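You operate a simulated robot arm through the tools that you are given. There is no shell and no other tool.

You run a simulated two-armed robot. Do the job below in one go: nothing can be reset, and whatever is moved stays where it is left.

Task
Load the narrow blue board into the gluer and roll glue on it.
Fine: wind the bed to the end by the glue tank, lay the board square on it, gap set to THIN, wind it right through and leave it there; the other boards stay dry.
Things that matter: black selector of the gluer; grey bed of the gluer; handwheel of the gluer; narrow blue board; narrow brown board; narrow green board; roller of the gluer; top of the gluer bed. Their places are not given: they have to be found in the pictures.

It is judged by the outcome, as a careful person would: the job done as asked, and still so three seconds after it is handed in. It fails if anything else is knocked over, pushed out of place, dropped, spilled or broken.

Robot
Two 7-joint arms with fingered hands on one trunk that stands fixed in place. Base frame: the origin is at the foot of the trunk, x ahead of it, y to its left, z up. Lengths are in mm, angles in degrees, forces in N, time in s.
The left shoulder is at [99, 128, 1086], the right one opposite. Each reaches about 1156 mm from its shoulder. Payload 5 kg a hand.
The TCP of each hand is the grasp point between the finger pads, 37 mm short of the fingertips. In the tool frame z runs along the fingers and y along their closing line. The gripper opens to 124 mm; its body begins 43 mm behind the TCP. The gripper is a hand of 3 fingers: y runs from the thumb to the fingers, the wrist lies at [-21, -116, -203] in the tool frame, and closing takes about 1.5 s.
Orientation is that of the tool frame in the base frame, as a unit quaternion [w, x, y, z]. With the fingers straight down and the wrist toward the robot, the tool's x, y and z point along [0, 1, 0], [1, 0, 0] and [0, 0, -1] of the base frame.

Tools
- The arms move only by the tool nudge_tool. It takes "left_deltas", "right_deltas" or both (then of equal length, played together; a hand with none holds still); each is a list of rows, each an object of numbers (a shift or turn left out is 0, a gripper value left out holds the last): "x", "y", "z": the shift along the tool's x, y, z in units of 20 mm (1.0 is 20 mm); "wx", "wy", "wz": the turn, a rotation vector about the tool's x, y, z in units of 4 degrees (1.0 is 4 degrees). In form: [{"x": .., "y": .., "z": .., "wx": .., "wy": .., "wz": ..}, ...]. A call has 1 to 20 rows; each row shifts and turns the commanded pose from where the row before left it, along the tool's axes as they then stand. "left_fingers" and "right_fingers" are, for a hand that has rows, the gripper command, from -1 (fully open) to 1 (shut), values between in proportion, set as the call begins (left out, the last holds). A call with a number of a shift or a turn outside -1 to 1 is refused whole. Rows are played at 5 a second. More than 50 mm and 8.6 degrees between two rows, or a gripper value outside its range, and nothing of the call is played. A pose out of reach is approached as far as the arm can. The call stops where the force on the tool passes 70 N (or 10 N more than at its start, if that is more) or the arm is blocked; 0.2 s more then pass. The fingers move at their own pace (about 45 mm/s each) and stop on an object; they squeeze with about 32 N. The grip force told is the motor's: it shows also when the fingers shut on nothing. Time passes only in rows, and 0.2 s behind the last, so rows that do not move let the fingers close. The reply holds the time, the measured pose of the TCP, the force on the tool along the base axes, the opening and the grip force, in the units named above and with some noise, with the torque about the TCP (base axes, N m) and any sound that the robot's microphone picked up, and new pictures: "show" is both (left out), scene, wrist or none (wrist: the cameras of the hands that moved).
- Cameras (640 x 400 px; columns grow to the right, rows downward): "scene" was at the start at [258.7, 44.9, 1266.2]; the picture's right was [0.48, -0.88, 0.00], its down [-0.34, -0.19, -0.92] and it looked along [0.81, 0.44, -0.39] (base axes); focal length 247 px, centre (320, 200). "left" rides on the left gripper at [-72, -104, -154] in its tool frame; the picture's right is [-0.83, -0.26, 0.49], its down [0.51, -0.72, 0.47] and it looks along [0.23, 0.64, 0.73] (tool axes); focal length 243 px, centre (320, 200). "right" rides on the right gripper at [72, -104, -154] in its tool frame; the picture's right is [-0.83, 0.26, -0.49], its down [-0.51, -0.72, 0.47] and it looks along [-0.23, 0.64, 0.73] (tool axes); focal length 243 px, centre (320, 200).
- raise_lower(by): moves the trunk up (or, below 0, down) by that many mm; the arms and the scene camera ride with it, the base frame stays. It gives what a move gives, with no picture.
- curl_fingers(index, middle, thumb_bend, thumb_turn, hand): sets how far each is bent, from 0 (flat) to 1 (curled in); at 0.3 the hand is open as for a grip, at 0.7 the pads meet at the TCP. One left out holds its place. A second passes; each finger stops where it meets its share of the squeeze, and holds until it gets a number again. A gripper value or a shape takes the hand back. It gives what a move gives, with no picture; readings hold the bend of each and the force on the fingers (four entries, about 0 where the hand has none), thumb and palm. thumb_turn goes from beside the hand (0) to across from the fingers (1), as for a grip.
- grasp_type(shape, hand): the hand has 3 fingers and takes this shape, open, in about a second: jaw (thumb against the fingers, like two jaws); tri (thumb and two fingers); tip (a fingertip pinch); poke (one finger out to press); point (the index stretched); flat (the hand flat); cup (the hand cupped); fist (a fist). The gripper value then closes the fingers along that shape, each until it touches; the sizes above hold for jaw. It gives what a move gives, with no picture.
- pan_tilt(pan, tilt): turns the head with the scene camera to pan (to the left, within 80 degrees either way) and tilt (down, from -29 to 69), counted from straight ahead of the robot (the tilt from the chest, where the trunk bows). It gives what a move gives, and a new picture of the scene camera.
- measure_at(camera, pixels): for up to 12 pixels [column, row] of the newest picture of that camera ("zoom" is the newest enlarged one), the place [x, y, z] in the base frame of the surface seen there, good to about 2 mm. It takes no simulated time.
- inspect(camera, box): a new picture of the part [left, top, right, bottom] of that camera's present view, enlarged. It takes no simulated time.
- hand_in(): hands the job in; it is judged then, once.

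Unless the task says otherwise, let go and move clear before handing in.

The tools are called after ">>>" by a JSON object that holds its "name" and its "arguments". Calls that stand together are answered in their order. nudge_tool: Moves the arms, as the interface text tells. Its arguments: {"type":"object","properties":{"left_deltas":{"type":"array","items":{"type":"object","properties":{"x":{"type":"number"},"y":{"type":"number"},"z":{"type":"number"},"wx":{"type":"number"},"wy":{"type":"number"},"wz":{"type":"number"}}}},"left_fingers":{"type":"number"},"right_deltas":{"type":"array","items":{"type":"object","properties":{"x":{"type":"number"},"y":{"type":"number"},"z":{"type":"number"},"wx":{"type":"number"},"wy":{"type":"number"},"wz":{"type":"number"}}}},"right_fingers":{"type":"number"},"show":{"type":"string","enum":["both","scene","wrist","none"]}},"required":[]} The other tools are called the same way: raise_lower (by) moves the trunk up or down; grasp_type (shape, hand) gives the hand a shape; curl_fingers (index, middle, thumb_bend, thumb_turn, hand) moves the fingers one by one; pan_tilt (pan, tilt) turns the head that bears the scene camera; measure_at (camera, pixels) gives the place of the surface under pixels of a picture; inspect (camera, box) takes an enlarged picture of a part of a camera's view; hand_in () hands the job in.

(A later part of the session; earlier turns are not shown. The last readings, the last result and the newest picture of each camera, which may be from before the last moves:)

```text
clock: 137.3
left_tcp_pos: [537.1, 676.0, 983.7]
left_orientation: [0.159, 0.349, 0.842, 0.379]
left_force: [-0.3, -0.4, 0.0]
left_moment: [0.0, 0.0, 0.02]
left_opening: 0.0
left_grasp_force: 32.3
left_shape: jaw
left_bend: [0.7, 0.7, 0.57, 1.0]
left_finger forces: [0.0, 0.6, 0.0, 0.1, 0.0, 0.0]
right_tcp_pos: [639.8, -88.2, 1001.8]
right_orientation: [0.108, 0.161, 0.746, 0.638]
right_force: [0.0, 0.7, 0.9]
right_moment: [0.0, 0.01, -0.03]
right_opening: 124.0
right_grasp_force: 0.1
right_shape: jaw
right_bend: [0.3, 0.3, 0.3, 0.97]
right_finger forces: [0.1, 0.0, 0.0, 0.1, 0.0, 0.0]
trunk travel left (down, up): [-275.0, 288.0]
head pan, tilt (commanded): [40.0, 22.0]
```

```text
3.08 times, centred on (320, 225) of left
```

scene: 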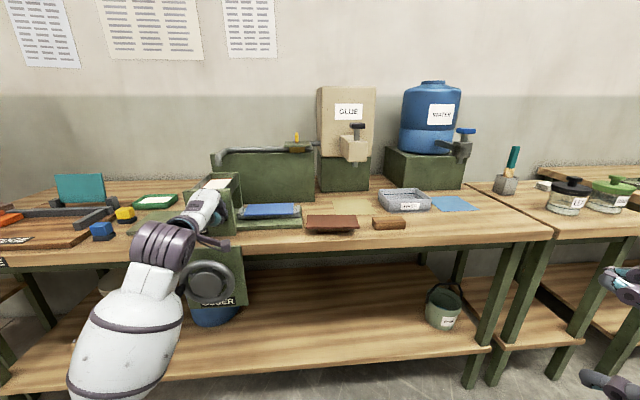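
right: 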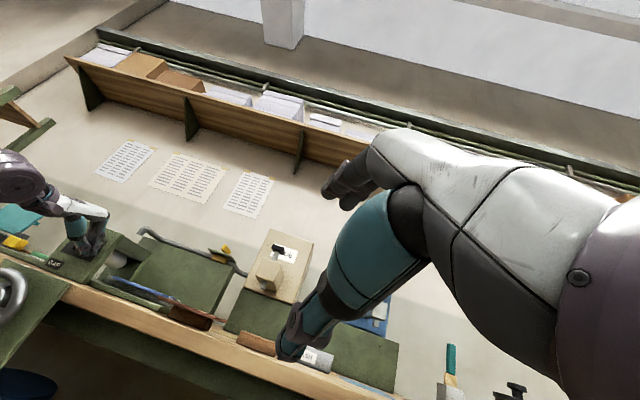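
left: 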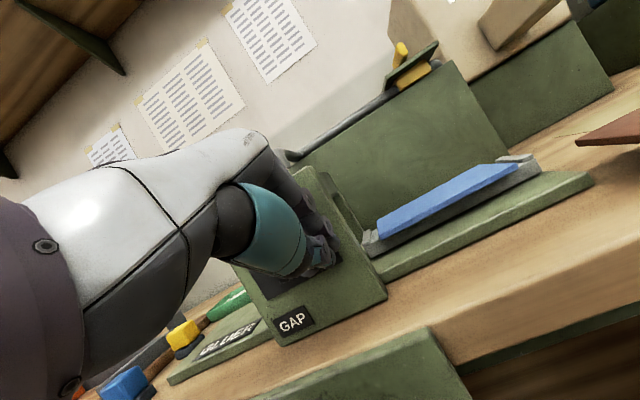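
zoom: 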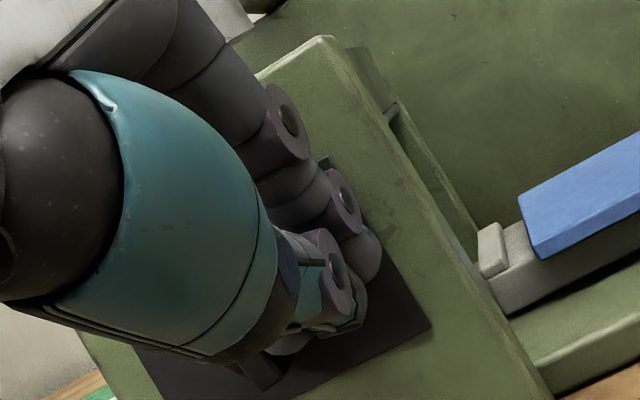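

>>> {"name": "inspect", "arguments": {"camera": "right", "box": [72, 228, 112, 262]}}

>>> {"name": "measure_at", "arguments": {"camera": "zoom", "pixels": [[165, 210], [150, 190], [95, 235], [125, 215], [150, 262], [110, 250], [355, 245], [350, 200], [240, 272], [180, 225], [60, 230], [200, 290]]}}

```text
11.76 times, centred on (92, 245) of right
```

zoom: 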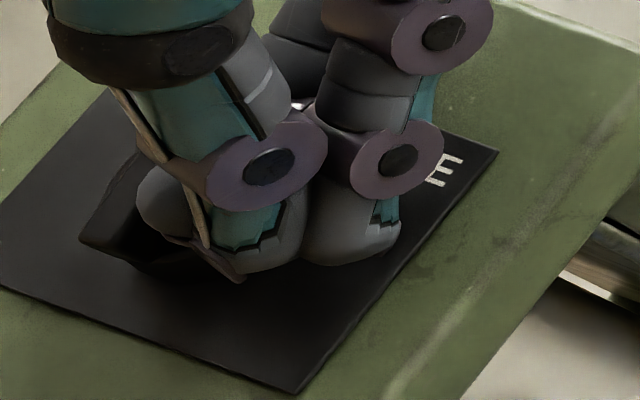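

```text
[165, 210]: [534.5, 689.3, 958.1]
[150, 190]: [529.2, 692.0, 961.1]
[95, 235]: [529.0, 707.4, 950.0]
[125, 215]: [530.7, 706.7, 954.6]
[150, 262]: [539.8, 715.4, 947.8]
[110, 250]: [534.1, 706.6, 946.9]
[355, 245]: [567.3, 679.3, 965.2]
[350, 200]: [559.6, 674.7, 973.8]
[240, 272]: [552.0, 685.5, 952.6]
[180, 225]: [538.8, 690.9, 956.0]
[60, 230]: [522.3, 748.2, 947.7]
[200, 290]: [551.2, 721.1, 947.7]
```

The bar's lower end moved from u −141 to u ≈ −125, so the selector has already turned ~60°. I continue the arc left and up.

>>> {"name": "nudge_tool", "arguments": {"left_deltas": [{"x": 0.2, "z": -0.13, "y": 0.145}, {"x": 0.25, "z": -0.12, "y": 0.134}, {"x": 0.25, "z": -0.1, "y": 0.11}], "show": "none"}}

>>> {"name": "inspect", "arguments": {"camera": "right", "box": [72, 228, 112, 262]}}

```text
clock: 138.1
left_tcp_pos: [524.5, 682.9, 995.8]
left_orientation: [0.16, 0.349, 0.841, 0.381]
left_force: [2.6, -21.8, 9.2]
left_moment: [-0.25, -0.05, -0.06]
left_opening: 0.1
left_grasp_force: 32.3
left_shape: jaw
left_bend: [0.7, 0.7, 0.57, 1.0]
left_finger forces: [0.0, 39.2, 0.0, 0.0, 0.1, 0.0]
right_tcp_pos: [638.0, -91.5, 1001.9]
right_orientation: [0.108, 0.161, 0.745, 0.638]
right_force: [-0.5, 0.5, 0.2]
right_moment: [-0.01, 0.03, -0.04]
right_opening: 123.9
right_grasp_force: 0.1
right_shape: jaw
right_bend: [0.3, 0.3, 0.3, 0.97]
right_finger forces: [0.0, 0.0, 0.0, 0.0, 0.0, 0.1]
trunk travel left (down, up): [-275.0, 288.0]
head pan, tilt (commanded): [40.0, 22.0]
```

```text
11.76 times, centred on (92, 245) of right
```

zoom: 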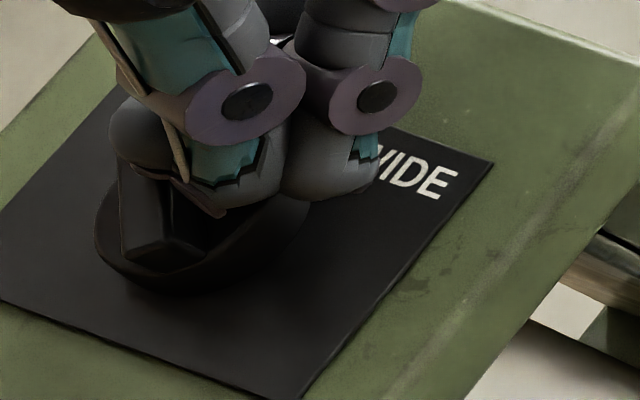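

The bar now appears to point up‑left toward THIN and there is a 17 N side force (stop). I release by moving right a little, then back away from the panel.

>>> {"name": "nudge_tool", "arguments": {"left_deltas": [{"x": -0.3}, {"x": -0.2}, {"z": -0.5, "y": -0.45}, {"z": -0.743, "y": -0.669}, {"z": -0.3, "y": 0.75}, {"z": -0.669, "y": 0.743}, {"z": -0.669, "y": 0.743}, {"z": -0.669, "y": 0.743}, {"z": -0.669, "y": 0.743}], "show": "both"}}

>>> {"name": "inspect", "arguments": {"camera": "right", "box": [72, 228, 112, 262]}}

>>> {"name": "inspect", "arguments": {"camera": "scene", "box": [178, 175, 248, 235]}}

```text
clock: 140.1
left_tcp_pos: [513.1, 659.4, 1087.8]
left_orientation: [0.159, 0.349, 0.843, 0.379]
left_force: [-0.1, 0.4, -0.2]
left_moment: [-0.02, 0.03, 0.02]
left_opening: 0.1
left_grasp_force: 32.3
left_shape: jaw
left_bend: [0.7, 0.7, 0.57, 1.0]
left_finger forces: [0.0, 0.0, 0.1, 0.0, 0.0, 0.1]
right_tcp_pos: [640.3, -88.8, 1001.5]
right_orientation: [0.108, 0.161, 0.746, 0.637]
right_force: [0.6, -0.4, -0.3]
right_moment: [0.0, 0.03, -0.02]
right_opening: 124.2
right_grasp_force: 0.0
right_shape: jaw
right_bend: [0.3, 0.3, 0.3, 0.97]
right_finger forces: [0.1, 0.0, 0.0, 0.0, 0.0, 0.0]
trunk travel left (down, up): [-275.0, 288.0]
head pan, tilt (commanded): [40.0, 22.0]
```

scene: 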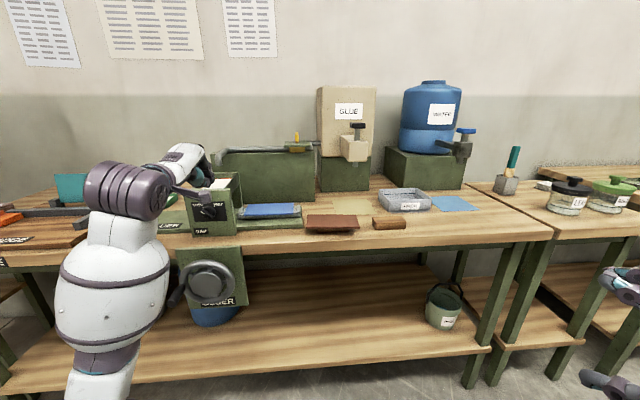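
left: 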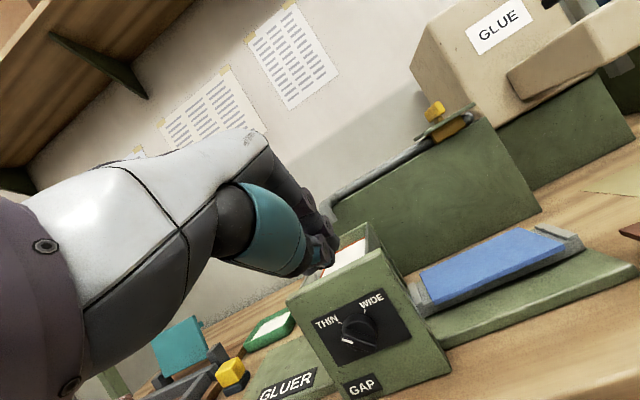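

```text
11.76 times, centred on (92, 245) of right
```

zoom: 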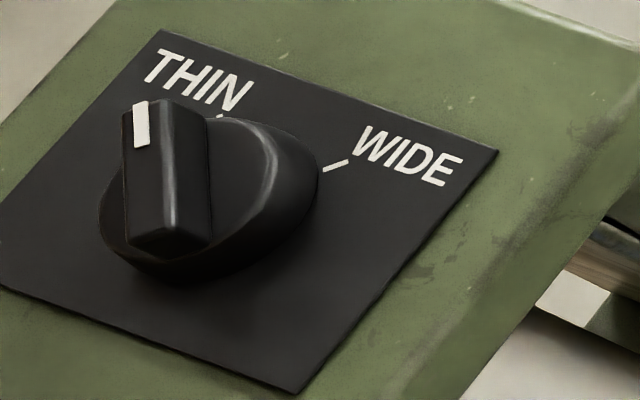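

```text
6.67 times, centred on (213, 205) of scene
```

zoom: 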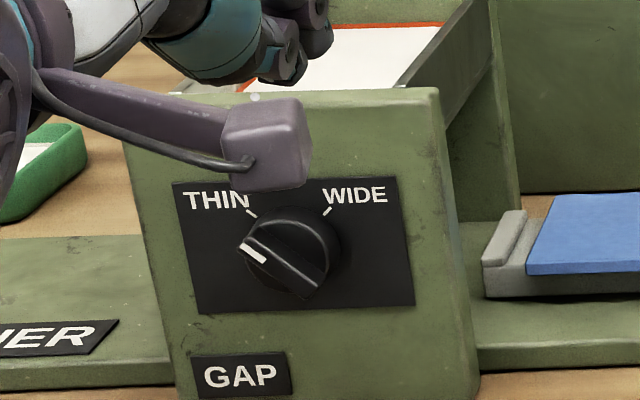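

The selector now points at THIN (46° left of vertical by measurement). Next I prepare to wind back: I straighten the hand, open it and turn it to the crank orientation.

>>> {"name": "nudge_tool", "arguments": {"left_deltas": [{"z": -0.669, "y": 0.743}, {"z": -0.669, "y": 0.743}, {"wx": 1}, {"wx": 1}, {"wx": 1}, {"wx": 1}, {"wx": 1}, {"wx": 1}, {"wx": 1}, {"wx": 1}, {"wx": 1}, {"wx": 1}, {"wx": 1}, {"wx": 1}], "left_fingers": -1, "show": "none"}}

>>> {"name": "nudge_tool", "arguments": {"left_deltas": [{"wz": 1}, {"wz": 1}, {"wz": 1}, {"wz": 1}, {"wz": 1}, {"wz": 1}, {"wz": 1}, {"wz": 1}, {"wz": 1}, {"wz": 1}, {"wz": 1}, {"wz": 1}, {"wz": 1}, {"wz": 1}, {"wz": 1}, {"wz": 1}, {"wz": 1}, {"wz": 1}, {"wz": 1}, {"wz": 1}], "show": "scene"}}

```text
clock: 143.1
left_tcp_pos: [513.3, 658.7, 1129.9]
left_orientation: [0.003, 0.384, 0.924, 0.003]
left_force: [-0.2, 0.2, -0.8]
left_moment: [0.0, 0.01, -0.02]
left_opening: 123.9
left_grasp_force: 0.1
left_shape: jaw
left_bend: [0.3, 0.3, 0.3, 0.98]
left_finger forces: [0.0, 0.0, 0.0, 0.1, 0.0, 0.1]
right_tcp_pos: [640.0, -89.2, 1002.9]
right_orientation: [0.107, 0.161, 0.746, 0.637]
right_force: [-0.2, -0.7, 0.4]
right_moment: [-0.01, -0.02, -0.01]
right_opening: 124.3
right_grasp_force: 0.0
right_shape: jaw
right_bend: [0.3, 0.3, 0.3, 0.97]
right_finger forces: [0.1, 0.0, 0.0, 0.1, 0.0, 0.0]
trunk travel left (down, up): [-275.0, 288.0]
head pan, tilt (commanded): [40.0, 22.0]
```

```text
clock: 147.3
left_tcp_pos: [514.1, 659.5, 1129.4]
left_orientation: [0.001, 0.887, 0.461, 0.005]
left_force: [-0.1, 0.2, -0.4]
left_moment: [0.0, 0.02, 0.02]
left_opening: 123.9
left_grasp_force: 0.1
left_shape: jaw
left_bend: [0.3, 0.3, 0.3, 0.98]
left_finger forces: [0.1, 0.0, 0.1, 0.0, 0.0, 0.0]
right_tcp_pos: [639.3, -89.0, 1002.2]
right_orientation: [0.108, 0.16, 0.745, 0.638]
right_force: [-0.1, 0.7, 0.3]
right_moment: [-0.03, -0.03, 0.03]
right_opening: 123.9
right_grasp_force: 0.0
right_shape: jaw
right_bend: [0.3, 0.3, 0.3, 0.97]
right_finger forces: [0.0, 0.0, 0.0, 0.0, 0.0, 0.0]
trunk travel left (down, up): [-275.0, 288.0]
head pan, tilt (commanded): [40.0, 22.0]
```

scene: 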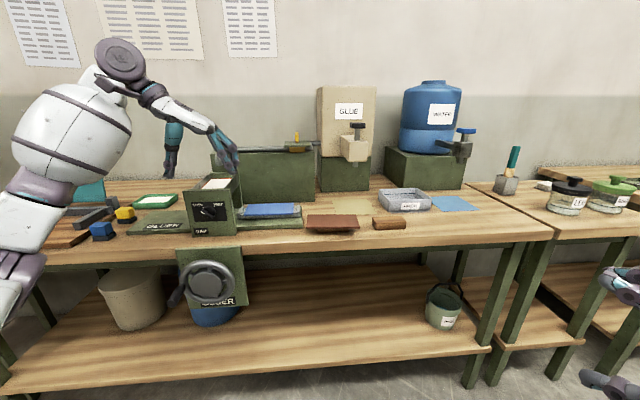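

I finish the yaw, draw back in front of the wheel with a 20° tilt, and measure the handle.

>>> {"name": "nudge_tool", "arguments": {"left_deltas": [{"wz": 1}, {"wz": 1}, {"wz": 0.5}, {"x": -1, "y": -0.9}, {"x": -1, "y": -0.9}, {"x": -1, "y": -0.9}, {"x": -1, "y": -0.9}, {"x": -0.7, "y": -0.9}, {"wy": 1}, {"wy": 1}, {"wy": 1}, {"wy": 1}, {"wy": 1}], "show": "both"}}

>>> {"name": "inspect", "arguments": {"camera": "scene", "box": [160, 240, 250, 320]}}

```text
clock: 150.1
left_tcp_pos: [382.8, 656.4, 1127.8]
left_orientation: [-0.067, 0.909, 0.376, 0.165]
left_force: [0.0, 0.6, 0.0]
left_moment: [0.0, -0.04, 0.02]
left_opening: 124.0
left_grasp_force: 0.1
left_shape: jaw
left_bend: [0.3, 0.3, 0.3, 0.98]
left_finger forces: [0.1, 0.0, 0.0, 0.1, 0.1, 0.1]
right_tcp_pos: [640.2, -89.8, 1002.9]
right_orientation: [0.108, 0.161, 0.746, 0.638]
right_force: [0.6, -0.6, -1.1]
right_moment: [-0.04, 0.03, 0.02]
right_opening: 124.0
right_grasp_force: 0.0
right_shape: jaw
right_bend: [0.3, 0.3, 0.3, 0.97]
right_finger forces: [0.0, 0.1, 0.1, 0.0, 0.0, 0.1]
trunk travel left (down, up): [-275.0, 288.0]
head pan, tilt (commanded): [40.0, 22.0]
```

scene: 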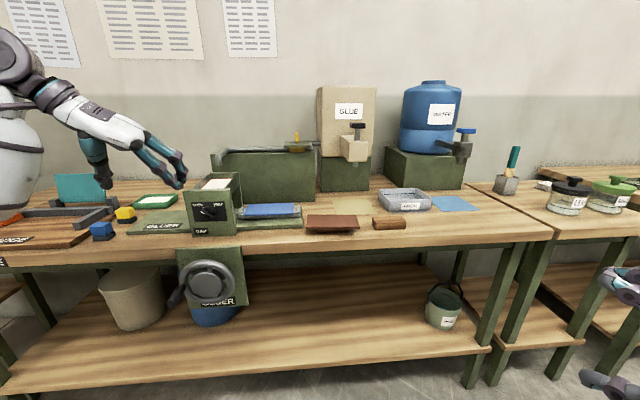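
left: 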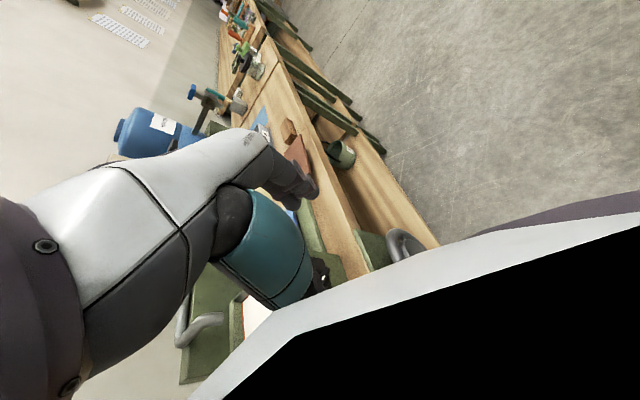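

```text
5.00 times, centred on (205, 280) of scene
```

zoom: 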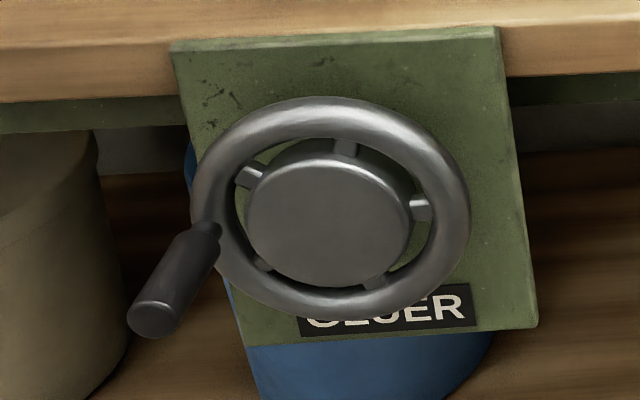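

>>> {"name": "measure_at", "arguments": {"camera": "zoom", "pixels": [[152, 320], [165, 285], [190, 250], [205, 232], [180, 265], [330, 215], [215, 200], [455, 210], [330, 105], [145, 300]]}}

```text
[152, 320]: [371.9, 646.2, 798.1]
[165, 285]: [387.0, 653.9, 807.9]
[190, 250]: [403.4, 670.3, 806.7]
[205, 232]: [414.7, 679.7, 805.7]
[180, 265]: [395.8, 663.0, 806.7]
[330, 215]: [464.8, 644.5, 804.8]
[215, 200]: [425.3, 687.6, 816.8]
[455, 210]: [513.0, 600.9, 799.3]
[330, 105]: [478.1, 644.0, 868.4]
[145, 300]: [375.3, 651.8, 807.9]
```

Handle axis is at u≈−190, z≈798 (182°). I descend with the open hand in front of it.

>>> {"name": "nudge_tool", "arguments": {"left_deltas": [{"z": 0.944, "x": -0.327, "y": 0.0125}, {"z": 0.944, "x": -0.327, "y": 0.0125}, {"z": 0.944, "x": -0.327, "y": 0.0125}, {"z": 0.944, "x": -0.327, "y": 0.0125}, {"z": 0.944, "x": -0.327, "y": 0.0125}, {"z": 0.944, "x": -0.327, "y": 0.0125}, {"z": 0.944, "x": -0.327, "y": 0.0125}, {"z": 0.944, "x": -0.327, "y": 0.0125}, {"z": 0.944, "x": -0.327, "y": 0.0125}, {"z": 0.944, "x": -0.327, "y": 0.0125}, {"z": 0.944, "x": -0.327, "y": 0.0125}, {"z": 0.944, "x": -0.327, "y": 0.0125}, {"z": 0.944, "x": -0.327, "y": 0.0125}], "show": "both"}}

```text
clock: 152.9
left_tcp_pos: [388.8, 660.1, 865.1]
left_orientation: [-0.067, 0.909, 0.377, 0.165]
left_force: [-1.1, 0.8, 0.0]
left_moment: [0.02, 0.0, -0.01]
left_opening: 123.7
left_grasp_force: 0.1
left_shape: jaw
left_bend: [0.3, 0.3, 0.3, 0.98]
left_finger forces: [0.1, 0.0, 0.1, 0.0, 0.1, 0.0]
right_tcp_pos: [639.0, -88.5, 1002.0]
right_orientation: [0.108, 0.16, 0.746, 0.638]
right_force: [0.0, 0.2, -0.1]
right_moment: [0.0, -0.02, 0.04]
right_opening: 123.9
right_grasp_force: 0.0
right_shape: jaw
right_bend: [0.3, 0.3, 0.3, 0.97]
right_finger forces: [0.1, 0.0, 0.0, 0.0, 0.1, 0.1]
trunk travel left (down, up): [-275.0, 288.0]
head pan, tilt (commanded): [40.0, 22.0]
```

scene: 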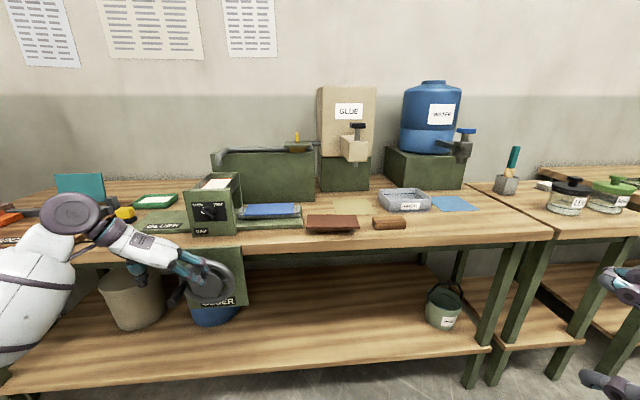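
left: 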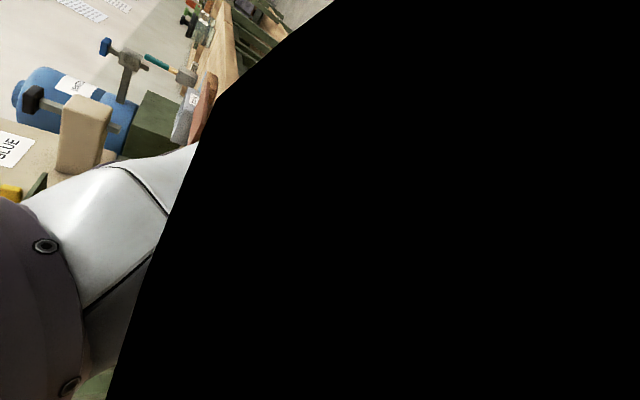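

The left camera is now blocked by the arm itself, but the scene camera still shows the hand above the handle. I lower the remaining 73 mm.

>>> {"name": "nudge_tool", "arguments": {"left_deltas": [{"z": 0.935, "x": -0.35, "y": 0.03}, {"z": 0.935, "x": -0.35, "y": 0.03}, {"z": 0.935, "x": -0.35}, {"z": 0.6, "x": -0.225}], "show": "scene"}}

>>> {"name": "inspect", "arguments": {"camera": "scene", "box": [120, 210, 250, 330]}}

>>> {"name": "inspect", "arguments": {"camera": "right", "box": [0, 200, 120, 340]}}

```text
clock: 153.9
left_tcp_pos: [388.3, 656.4, 792.3]
left_orientation: [-0.067, 0.909, 0.376, 0.165]
left_force: [-0.3, -0.5, 0.0]
left_moment: [-0.01, 0.02, 0.0]
left_opening: 124.1
left_grasp_force: 0.1
left_shape: jaw
left_bend: [0.3, 0.3, 0.3, 0.98]
left_finger forces: [0.0, 0.0, 0.0, 0.0, 0.1, 0.0]
right_tcp_pos: [639.8, -89.4, 1001.8]
right_orientation: [0.108, 0.161, 0.746, 0.638]
right_force: [-0.2, -0.4, -0.3]
right_moment: [-0.01, -0.04, 0.0]
right_opening: 124.0
right_grasp_force: 0.0
right_shape: jaw
right_bend: [0.3, 0.3, 0.3, 0.97]
right_finger forces: [0.1, 0.1, 0.0, 0.0, 0.1, 0.0]
trunk travel left (down, up): [-275.0, 288.0]
head pan, tilt (commanded): [40.0, 22.0]
```

scene: 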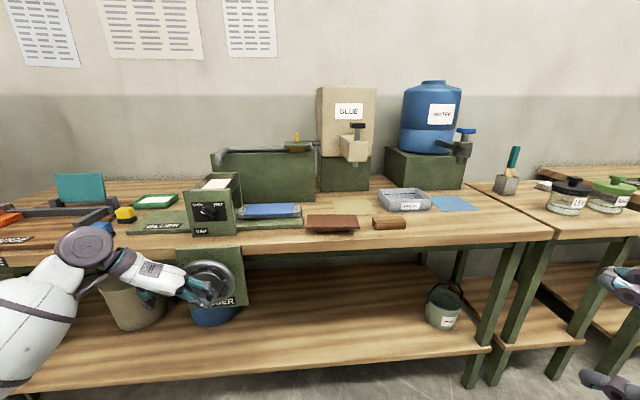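

```text
3.33 times, centred on (185, 270) of scene
```

zoom: 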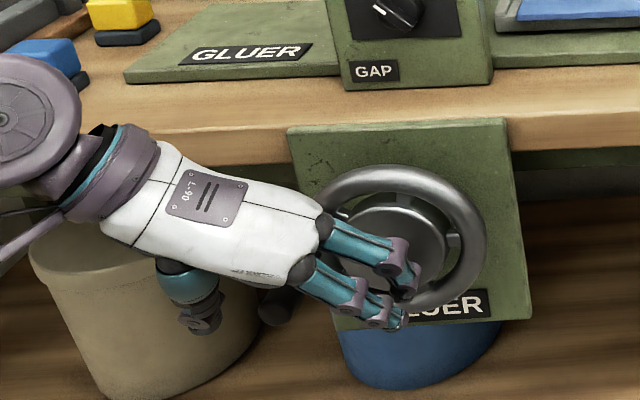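

```text
2.86 times, centred on (60, 270) of right
```

zoom: 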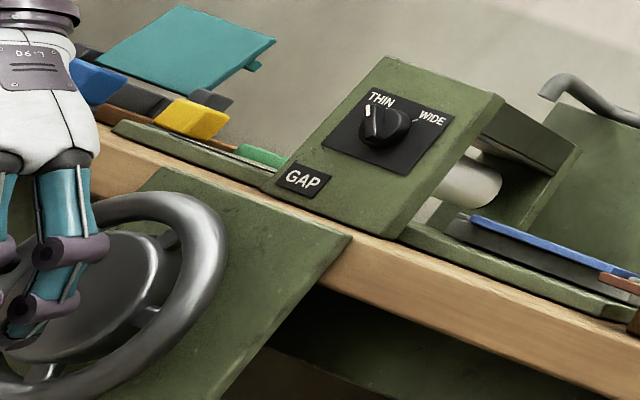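

The handle lies between thumb and fingers (dark shape at (275,305)). Closing.

>>> {"name": "nudge_tool", "arguments": {"left_deltas": [{}, {}, {}, {}, {}, {}, {}, {}, {}], "left_fingers": 1, "show": "scene"}}

>>> {"name": "inspect", "arguments": {"camera": "scene", "box": [120, 210, 250, 330]}}

```text
clock: 155.9
left_tcp_pos: [388.1, 658.3, 792.4]
left_orientation: [-0.066, 0.91, 0.376, 0.164]
left_force: [-4.4, 5.5, -2.8]
left_moment: [-0.03, 0.05, 0.0]
left_opening: 4.7
left_grasp_force: 32.1
left_shape: jaw
left_bend: [0.7, 0.7, 0.76, 1.0]
left_finger forces: [4.3, 0.1, 0.0, 0.0, 12.8, 0.0]
right_tcp_pos: [638.9, -89.4, 1001.5]
right_orientation: [0.108, 0.16, 0.746, 0.637]
right_force: [-0.3, 0.5, -0.2]
right_moment: [0.01, 0.0, -0.01]
right_opening: 124.3
right_grasp_force: 0.1
right_shape: jaw
right_bend: [0.3, 0.3, 0.3, 0.97]
right_finger forces: [0.0, 0.0, 0.0, 0.1, 0.0, 0.0]
trunk travel left (down, up): [-275.0, 288.0]
head pan, tilt (commanded): [40.0, 22.0]
```

scene: 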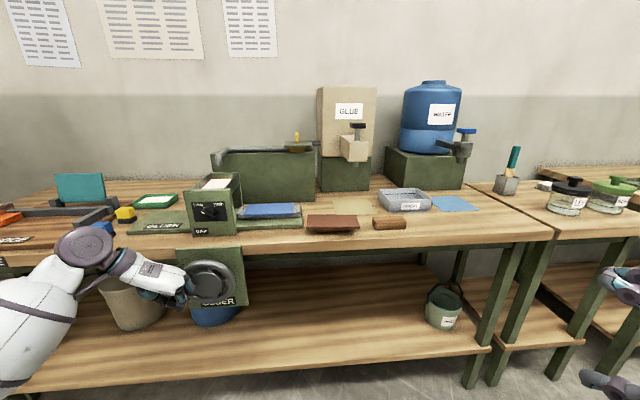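

```text
3.33 times, centred on (185, 270) of scene
```

zoom: 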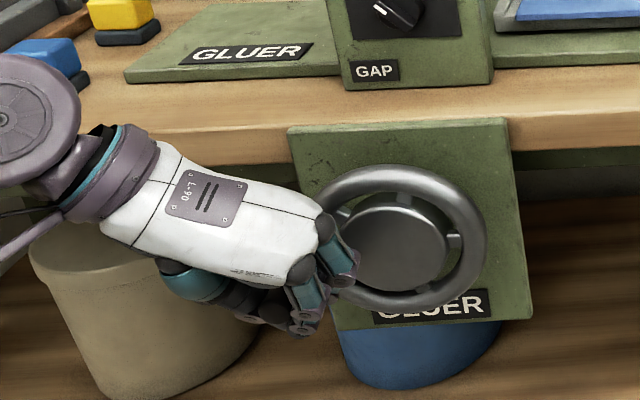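

The fingers have closed under and around the handle. I start winding clockwise: up the left side, checking force and bed.

>>> {"name": "nudge_tool", "arguments": {"left_deltas": [{"z": -0.56, "x": 0.21}, {"y": 0.045, "z": -0.608, "x": 0.228}, {"y": 0.18, "z": -0.58, "x": 0.217}, {"y": 0.305, "z": -0.538, "x": 0.201}], "show": "scene"}}

>>> {"name": "inspect", "arguments": {"camera": "scene", "box": [120, 170, 320, 330]}}

```text
clock: 156.9
left_tcp_pos: [399.9, 647.6, 841.2]
left_orientation: [-0.065, 0.911, 0.375, 0.161]
left_force: [10.4, -22.7, -40.5]
left_moment: [0.55, 0.47, 0.02]
left_opening: 3.6
left_grasp_force: 32.1
left_shape: jaw
left_bend: [0.7, 0.7, 0.78, 1.0]
left_finger forces: [29.3, 11.0, 0.0, 0.0, 0.5, 0.1]
right_tcp_pos: [643.2, -87.9, 999.2]
right_orientation: [0.107, 0.162, 0.746, 0.637]
right_force: [0.3, -0.1, -0.5]
right_moment: [0.0, -0.02, 0.02]
right_opening: 123.9
right_grasp_force: 0.0
right_shape: jaw
right_bend: [0.3, 0.3, 0.3, 0.97]
right_finger forces: [0.0, 0.0, 0.0, 0.0, 0.1, 0.0]
trunk travel left (down, up): [-275.0, 288.0]
head pan, tilt (commanded): [40.0, 22.0]
```

scene: 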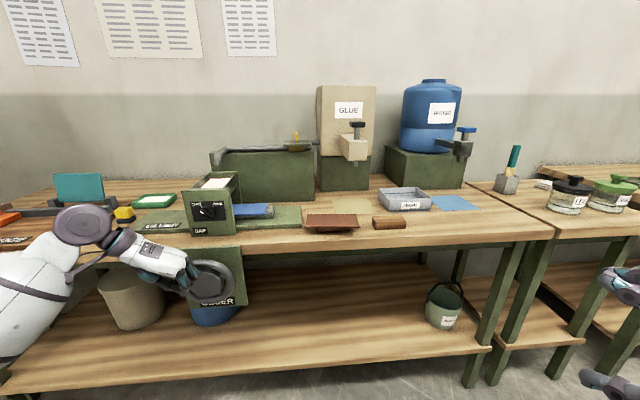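

```text
2.50 times, centred on (220, 250) of scene
```

zoom: 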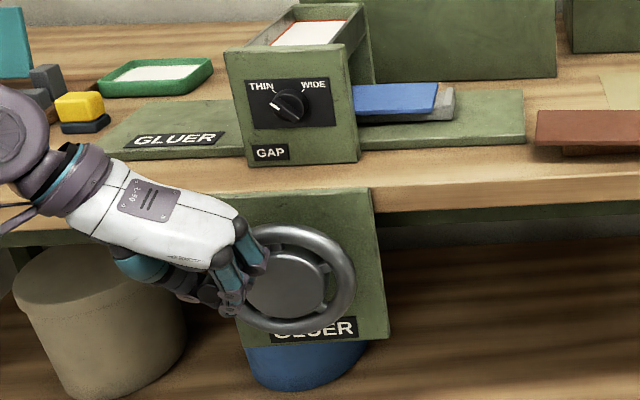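

The bed with the board is moving left under the housing, force 40 N. I continue clockwise over the top.

>>> {"name": "nudge_tool", "arguments": {"left_deltas": [{"y": 0.415, "z": -0.463, "x": 0.173}, {"y": 0.51, "z": -0.374, "x": 0.14}, {"y": 0.585, "z": -0.267, "x": 0.1}, {"y": 0.63, "z": -0.145, "x": 0.054}], "show": "scene"}}

>>> {"name": "inspect", "arguments": {"camera": "scene", "box": [120, 170, 320, 330]}}

```text
clock: 157.5
left_tcp_pos: [408.9, 639.3, 850.0]
left_orientation: [-0.065, 0.912, 0.374, 0.156]
left_force: [18.8, -4.7, -37.6]
left_moment: [0.22, 0.35, 0.24]
left_opening: 4.5
left_grasp_force: 32.5
left_shape: jaw
left_bend: [0.7, 0.7, 0.79, 1.0]
left_finger forces: [26.5, 15.1, 0.0, 0.0, 20.8, 0.0]
right_tcp_pos: [643.1, -87.3, 1000.6]
right_orientation: [0.107, 0.161, 0.747, 0.636]
right_force: [-0.2, -0.5, 1.3]
right_moment: [0.0, 0.02, 0.0]
right_opening: 124.1
right_grasp_force: 0.2
right_shape: jaw
right_bend: [0.3, 0.3, 0.3, 0.97]
right_finger forces: [0.1, 0.1, 0.1, 0.0, 0.0, 0.0]
trunk travel left (down, up): [-275.0, 288.0]
head pan, tilt (commanded): [40.0, 22.0]
stopped in row 2 (left hand): the force on the tool passed its limit at 76 N (the readings are from after the stop); the commanded pose is now the measured one
```

scene: 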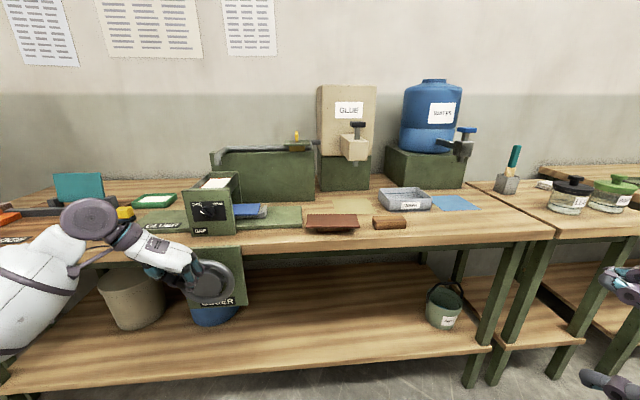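

```text
2.50 times, centred on (220, 250) of scene
```

zoom: 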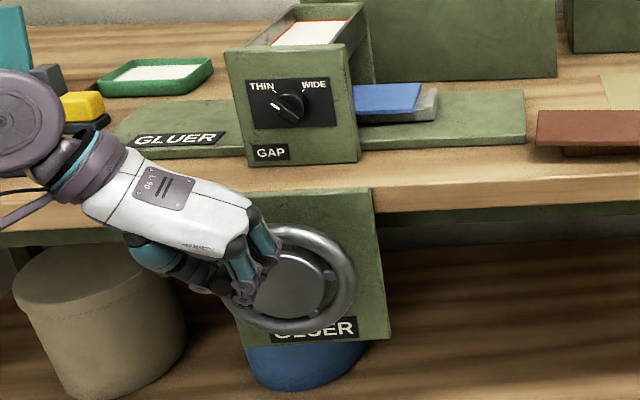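

The force limit stopped it. I check the bed's position to find the handle angle.

>>> {"name": "measure_at", "arguments": {"camera": "zoom", "pixels": [[432, 105], [434, 93], [415, 100], [360, 110], [417, 88], [520, 138]]}}

>>> {"name": "inspect", "arguments": {"camera": "right", "box": [0, 180, 160, 340]}}

```text
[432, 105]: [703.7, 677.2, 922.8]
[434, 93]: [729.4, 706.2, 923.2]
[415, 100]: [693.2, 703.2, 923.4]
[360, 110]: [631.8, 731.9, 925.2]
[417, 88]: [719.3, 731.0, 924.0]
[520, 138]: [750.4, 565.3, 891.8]
```

```text
2.50 times, centred on (80, 260) of right
```

zoom: 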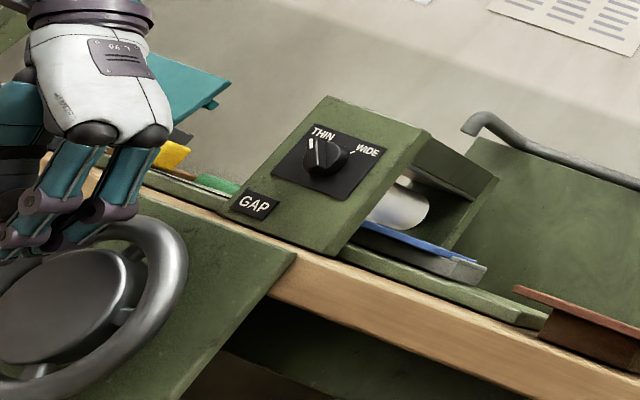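

The handle is at ~117° and the load was mostly radial (my path was too high). I lower 3 mm and continue along the true circle in small steps.

>>> {"name": "nudge_tool", "arguments": {"left_deltas": [{"z": 0.14, "x": -0.05}, {"y": 0.245, "z": -0.108, "x": 0.04}, {"y": 0.255, "z": -0.084, "x": 0.03}, {"y": 0.26, "z": -0.066, "x": 0.025}, {"y": 0.265, "z": -0.037, "x": 0.014}, {"y": 0.27, "z": -0.021, "x": 0.008}, {"y": 0.27}, {"y": 0.27, "z": 0.023, "x": -0.009}, {"y": 0.265, "z": 0.047, "x": -0.018}], "show": "scene"}}

>>> {"name": "inspect", "arguments": {"camera": "scene", "box": [120, 170, 320, 330]}}

```text
clock: 159.5
left_tcp_pos: [437.8, 613.5, 856.3]
left_orientation: [-0.064, 0.911, 0.375, 0.158]
left_force: [-9.1, 9.6, -33.2]
left_moment: [0.15, 0.49, 0.18]
left_opening: 5.7
left_grasp_force: 32.4
left_shape: jaw
left_bend: [0.7, 0.7, 0.79, 1.0]
left_finger forces: [14.1, 16.5, 0.0, 0.0, 29.7, 0.1]
right_tcp_pos: [640.4, -85.6, 1001.1]
right_orientation: [0.107, 0.16, 0.747, 0.637]
right_force: [-0.1, -1.1, 0.1]
right_moment: [-0.01, 0.01, -0.04]
right_opening: 123.9
right_grasp_force: 0.0
right_shape: jaw
right_bend: [0.3, 0.3, 0.3, 0.97]
right_finger forces: [0.0, 0.0, 0.0, 0.1, 0.1, 0.1]
trunk travel left (down, up): [-275.0, 288.0]
head pan, tilt (commanded): [40.0, 22.0]
```

scene: 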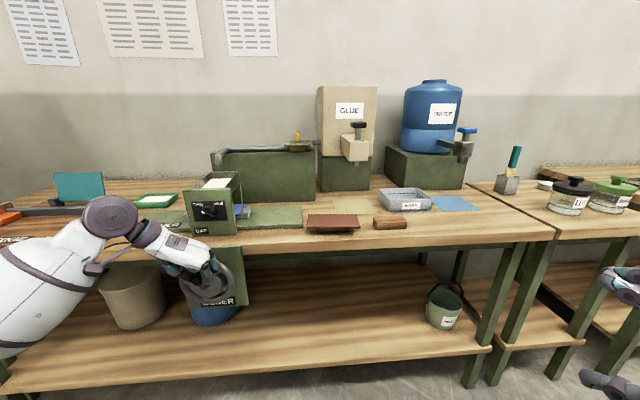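

```text
2.50 times, centred on (220, 250) of scene
```

zoom: 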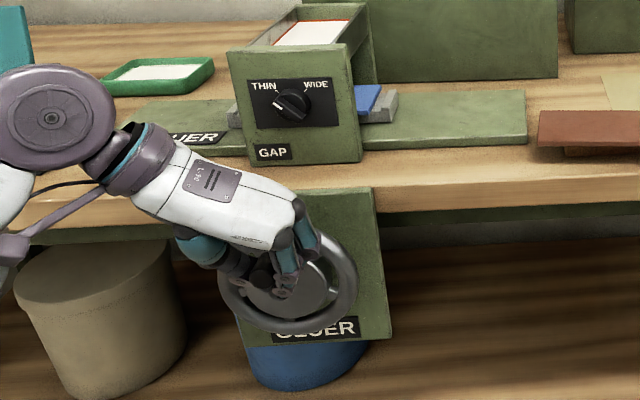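

The bed's left end is emerging left of the housing at (232,113). I keep winding clockwise past the top to the right, again lowering slightly first.

>>> {"name": "nudge_tool", "arguments": {"left_deltas": [{"z": 0.14, "x": -0.05}, {"y": 0.26, "z": 0.056, "x": -0.021}, {"y": 0.26, "z": 0.075, "x": -0.028}, {"y": 0.25, "z": 0.098, "x": -0.037}, {"y": 0.24, "z": 0.117, "x": -0.044}, {"y": 0.23, "z": 0.136, "x": -0.051}], "show": "scene"}}

>>> {"name": "inspect", "arguments": {"camera": "scene", "box": [120, 170, 320, 330]}}

```text
clock: 160.9
left_tcp_pos: [456.8, 591.3, 845.0]
left_orientation: [-0.066, 0.911, 0.375, 0.159]
left_force: [-5.5, 9.4, -7.9]
left_moment: [0.09, 0.12, 0.07]
left_opening: 5.3
left_grasp_force: 31.9
left_shape: jaw
left_bend: [0.7, 0.7, 0.79, 1.0]
left_finger forces: [5.1, 1.0, 0.0, 0.1, 5.5, 0.1]
right_tcp_pos: [639.3, -87.4, 1001.2]
right_orientation: [0.107, 0.16, 0.746, 0.637]
right_force: [0.1, 0.1, -0.7]
right_moment: [-0.01, -0.01, 0.02]
right_opening: 123.7
right_grasp_force: 0.0
right_shape: jaw
right_bend: [0.3, 0.3, 0.3, 0.97]
right_finger forces: [0.0, 0.1, 0.0, 0.1, 0.0, 0.0]
trunk travel left (down, up): [-275.0, 288.0]
head pan, tilt (commanded): [40.0, 22.0]
```

scene: 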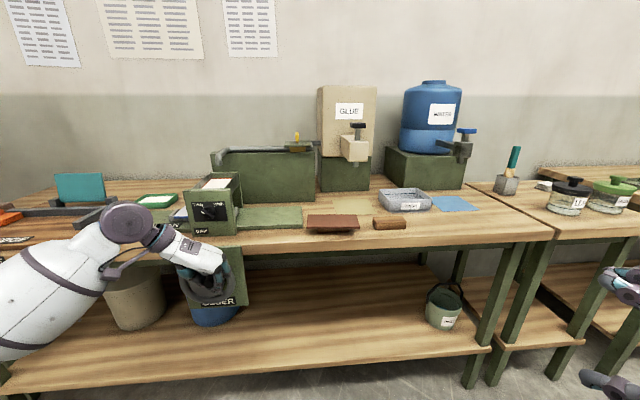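

```text
2.50 times, centred on (220, 250) of scene
```

zoom: 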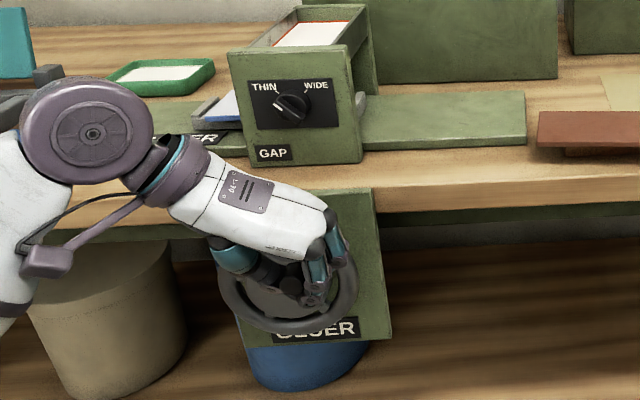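

The bed and board keep moving left (left end at (205,108)). I continue clockwise down the right side.

>>> {"name": "nudge_tool", "arguments": {"left_deltas": [{"y": 0.215, "z": 0.154, "x": -0.058}, {"y": 0.195, "z": 0.173, "x": -0.065}, {"y": 0.185, "z": 0.183, "x": -0.068}, {"y": 0.16, "z": 0.2, "x": -0.075}], "show": "scene"}}

>>> {"name": "inspect", "arguments": {"camera": "scene", "box": [120, 170, 320, 330]}}

```text
clock: 161.9
left_tcp_pos: [464.9, 579.6, 828.1]
left_orientation: [-0.065, 0.911, 0.375, 0.159]
left_force: [-2.4, 4.1, 1.1]
left_moment: [0.01, 0.03, 0.02]
left_opening: 5.1
left_grasp_force: 31.7
left_shape: jaw
left_bend: [0.7, 0.7, 0.79, 1.0]
left_finger forces: [2.2, 0.2, 0.1, 0.1, 4.4, 0.0]
right_tcp_pos: [640.9, -87.8, 1003.0]
right_orientation: [0.107, 0.16, 0.746, 0.637]
right_force: [0.3, -0.3, -0.3]
right_moment: [0.03, 0.0, 0.02]
right_opening: 124.2
right_grasp_force: 0.1
right_shape: jaw
right_bend: [0.3, 0.3, 0.3, 0.97]
right_finger forces: [0.0, 0.0, 0.1, 0.0, 0.1, 0.1]
trunk travel left (down, up): [-275.0, 288.0]
head pan, tilt (commanded): [40.0, 22.0]
```

scene: 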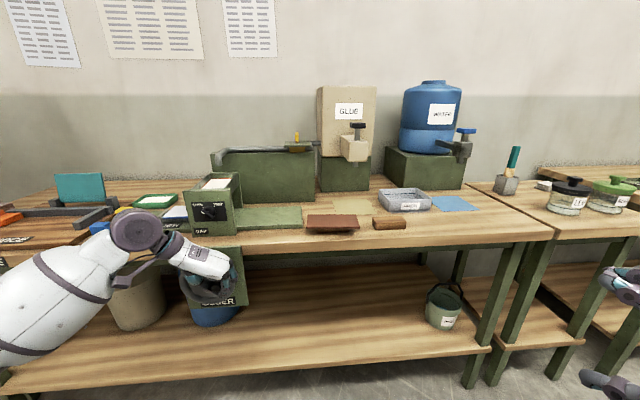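

```text
2.50 times, centred on (220, 250) of scene
```

zoom: 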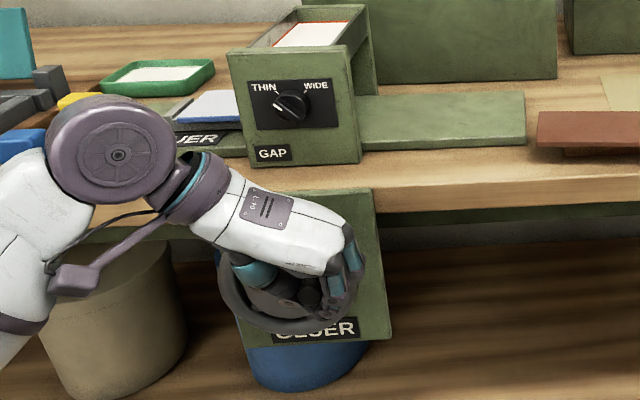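

The board is coming out with a white glue coat. I continue down the right side.

>>> {"name": "nudge_tool", "arguments": {"left_deltas": [{"y": 0.165, "z": 0.201, "x": -0.075}, {"y": 0.145, "z": 0.215, "x": -0.08}, {"y": 0.125, "z": 0.225, "x": -0.084}, {"y": 0.105, "z": 0.234, "x": -0.088}], "show": "scene"}}

>>> {"name": "inspect", "arguments": {"camera": "scene", "box": [120, 170, 320, 330]}}

>>> {"name": "inspect", "arguments": {"camera": "right", "box": [0, 180, 160, 340]}}

```text
clock: 162.9
left_tcp_pos: [470.3, 572.2, 809.6]
left_orientation: [-0.066, 0.911, 0.375, 0.159]
left_force: [-4.0, 3.3, 1.3]
left_moment: [0.01, -0.04, 0.02]
left_opening: 5.3
left_grasp_force: 31.4
left_shape: jaw
left_bend: [0.7, 0.7, 0.79, 1.0]
left_finger forces: [0.6, 0.1, 0.1, 0.0, 4.2, 0.0]
right_tcp_pos: [639.9, -88.5, 1002.1]
right_orientation: [0.108, 0.161, 0.746, 0.637]
right_force: [-1.1, -0.4, 0.9]
right_moment: [-0.02, 0.01, 0.03]
right_opening: 124.0
right_grasp_force: 0.1
right_shape: jaw
right_bend: [0.3, 0.3, 0.3, 0.97]
right_finger forces: [0.0, 0.1, 0.1, 0.0, 0.1, 0.0]
trunk travel left (down, up): [-275.0, 288.0]
head pan, tilt (commanded): [40.0, 22.0]
```

scene: 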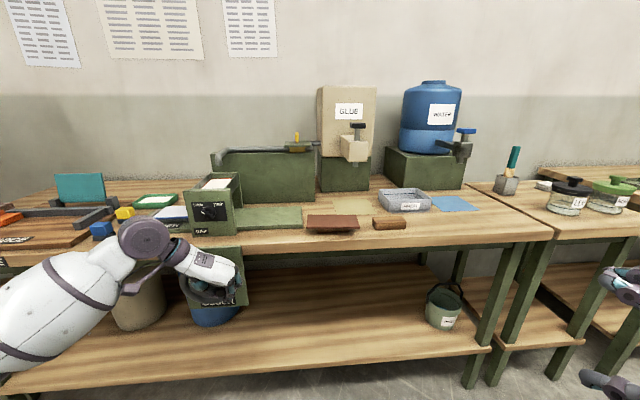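

```text
2.50 times, centred on (220, 250) of scene
```

zoom: 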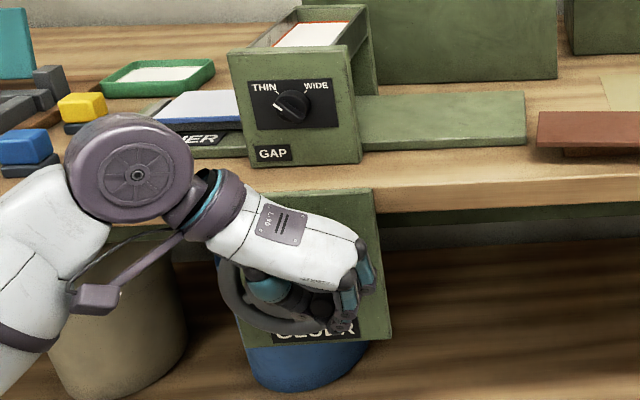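

```text
2.50 times, centred on (80, 260) of right
```

zoom: 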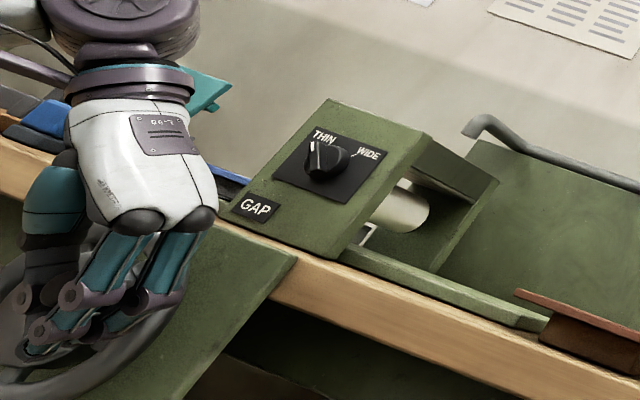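

Still moving with the handle in hand. I continue to about 0°.

>>> {"name": "nudge_tool", "arguments": {"left_deltas": [{"y": 0.08, "z": 0.243, "x": -0.091}, {"y": 0.06, "z": 0.243, "x": -0.091}, {"y": 0.035, "z": 0.25, "x": -0.094}, {"y": 0.01, "z": 0.25, "x": -0.094}], "show": "scene"}}

>>> {"name": "inspect", "arguments": {"camera": "scene", "box": [120, 170, 320, 330]}}

```text
clock: 163.9
left_tcp_pos: [473.6, 568.9, 789.5]
left_orientation: [-0.066, 0.911, 0.376, 0.16]
left_force: [0.1, -0.1, 0.2]
left_moment: [-0.01, -0.02, -0.01]
left_opening: 4.4
left_grasp_force: 32.2
left_shape: jaw
left_bend: [0.7, 0.7, 0.79, 1.0]
left_finger forces: [0.0, 0.1, 0.0, 0.1, 0.0, 0.0]
right_tcp_pos: [639.2, -88.5, 1001.5]
right_orientation: [0.109, 0.162, 0.745, 0.637]
right_force: [-0.6, -0.2, -0.1]
right_moment: [0.03, -0.02, -0.02]
right_opening: 124.0
right_grasp_force: 0.0
right_shape: jaw
right_bend: [0.3, 0.3, 0.3, 0.97]
right_finger forces: [0.1, 0.1, 0.1, 0.0, 0.0, 0.0]
trunk travel left (down, up): [-275.0, 288.0]
head pan, tilt (commanded): [40.0, 22.0]
```

scene: 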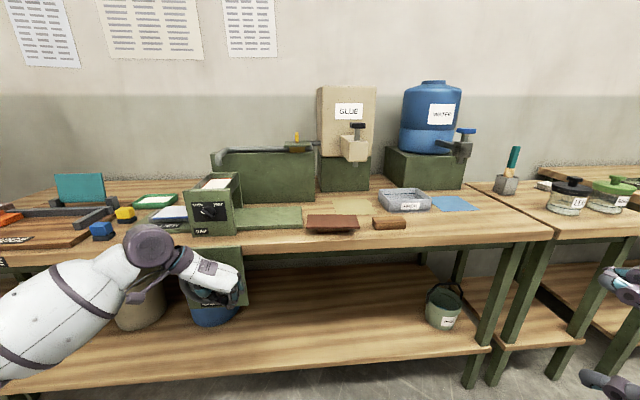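

```text
2.50 times, centred on (220, 250) of scene
```

zoom: 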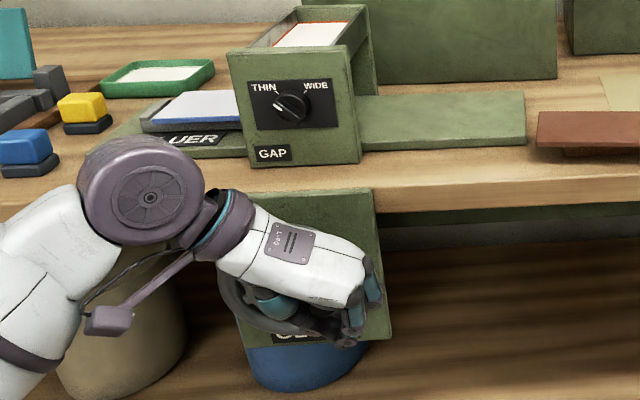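

>>> {"name": "measure_at", "arguments": {"camera": "zoom", "pixels": [[146, 122], [150, 115], [170, 98], [160, 118], [100, 148], [185, 95], [210, 105]]}}

>>> {"name": "inspect", "arguments": {"camera": "scene", "box": [170, 240, 250, 320]}}

```text
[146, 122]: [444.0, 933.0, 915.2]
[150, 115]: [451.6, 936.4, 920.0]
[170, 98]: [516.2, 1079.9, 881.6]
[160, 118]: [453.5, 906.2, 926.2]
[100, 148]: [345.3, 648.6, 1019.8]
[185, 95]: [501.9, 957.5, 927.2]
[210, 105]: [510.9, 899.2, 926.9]
```

```text
5.00 times, centred on (210, 280) of scene
```

zoom: 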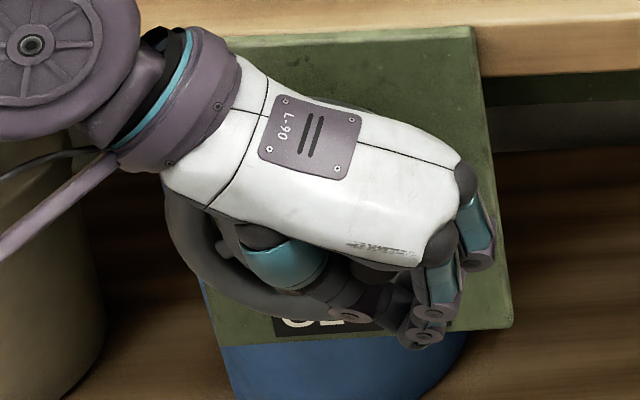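

The bed's left end is at u≈−346, about 42 mm short; the handle (≈24°) has slid toward the palm and is free again. I back out and will push it down from above with the closed fist, as before.

>>> {"name": "nudge_tool", "arguments": {"left_deltas": [{"z": -0.35, "x": -0.937}, {"z": -0.35, "x": -0.937}, {"z": -0.35, "x": -0.937}, {"z": -0.35, "x": -0.937}, {"z": -0.35, "x": -0.937}], "show": "none"}}

>>> {"name": "nudge_tool", "arguments": {"left_deltas": [{"z": -0.935, "x": 0.35}, {"z": -0.935, "x": 0.35}, {"z": -0.935, "x": 0.35}, {"z": -0.935, "x": 0.35}, {"z": -0.935, "x": 0.35}, {"z": -0.7, "x": 0.262, "y": -0.2}], "show": "scene"}}

>>> {"name": "inspect", "arguments": {"camera": "scene", "box": [120, 170, 320, 330]}}

```text
clock: 165.1
left_tcp_pos: [400.7, 497.3, 789.7]
left_orientation: [-0.066, 0.911, 0.375, 0.159]
left_force: [0.0, 0.1, 0.0]
left_moment: [-0.05, 0.0, 0.0]
left_opening: 4.3
left_grasp_force: 32.0
left_shape: jaw
left_bend: [0.7, 0.7, 0.79, 1.0]
left_finger forces: [0.0, 0.1, 0.0, 0.0, 0.0, 0.0]
right_tcp_pos: [639.2, -88.1, 1003.3]
right_orientation: [0.109, 0.161, 0.745, 0.638]
right_force: [-0.5, -0.9, -0.6]
right_moment: [0.01, 0.04, 0.01]
right_opening: 124.2
right_grasp_force: 0.0
right_shape: jaw
right_bend: [0.3, 0.3, 0.3, 0.97]
right_finger forces: [0.1, 0.1, 0.1, 0.0, 0.1, 0.1]
trunk travel left (down, up): [-275.0, 288.0]
head pan, tilt (commanded): [40.0, 22.0]
```

```text
clock: 166.5
left_tcp_pos: [401.1, 502.1, 904.8]
left_orientation: [-0.066, 0.911, 0.375, 0.16]
left_force: [0.3, -0.5, -0.1]
left_moment: [0.02, -0.03, 0.01]
left_opening: 4.1
left_grasp_force: 32.0
left_shape: jaw
left_bend: [0.7, 0.7, 0.79, 1.0]
left_finger forces: [0.0, 0.0, 0.0, 0.1, 0.0, 0.1]
right_tcp_pos: [639.6, -88.8, 1001.8]
right_orientation: [0.109, 0.161, 0.746, 0.637]
right_force: [-0.1, 0.5, -0.6]
right_moment: [0.0, -0.01, -0.01]
right_opening: 124.0
right_grasp_force: 0.1
right_shape: jaw
right_bend: [0.3, 0.3, 0.3, 0.97]
right_finger forces: [0.1, 0.0, 0.1, 0.0, 0.0, 0.1]
trunk travel left (down, up): [-275.0, 288.0]
head pan, tilt (commanded): [40.0, 22.0]
```

scene: 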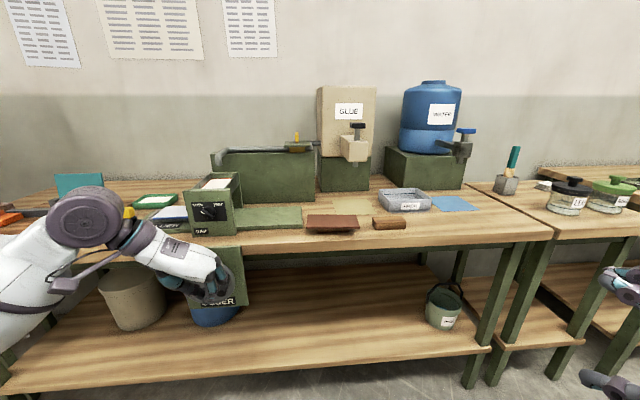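

```text
2.50 times, centred on (220, 250) of scene
```

zoom: 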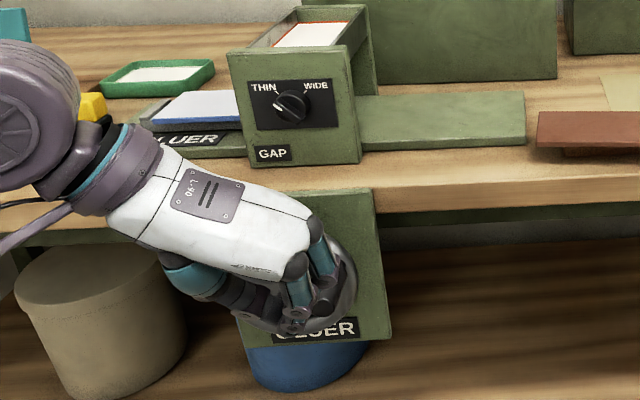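

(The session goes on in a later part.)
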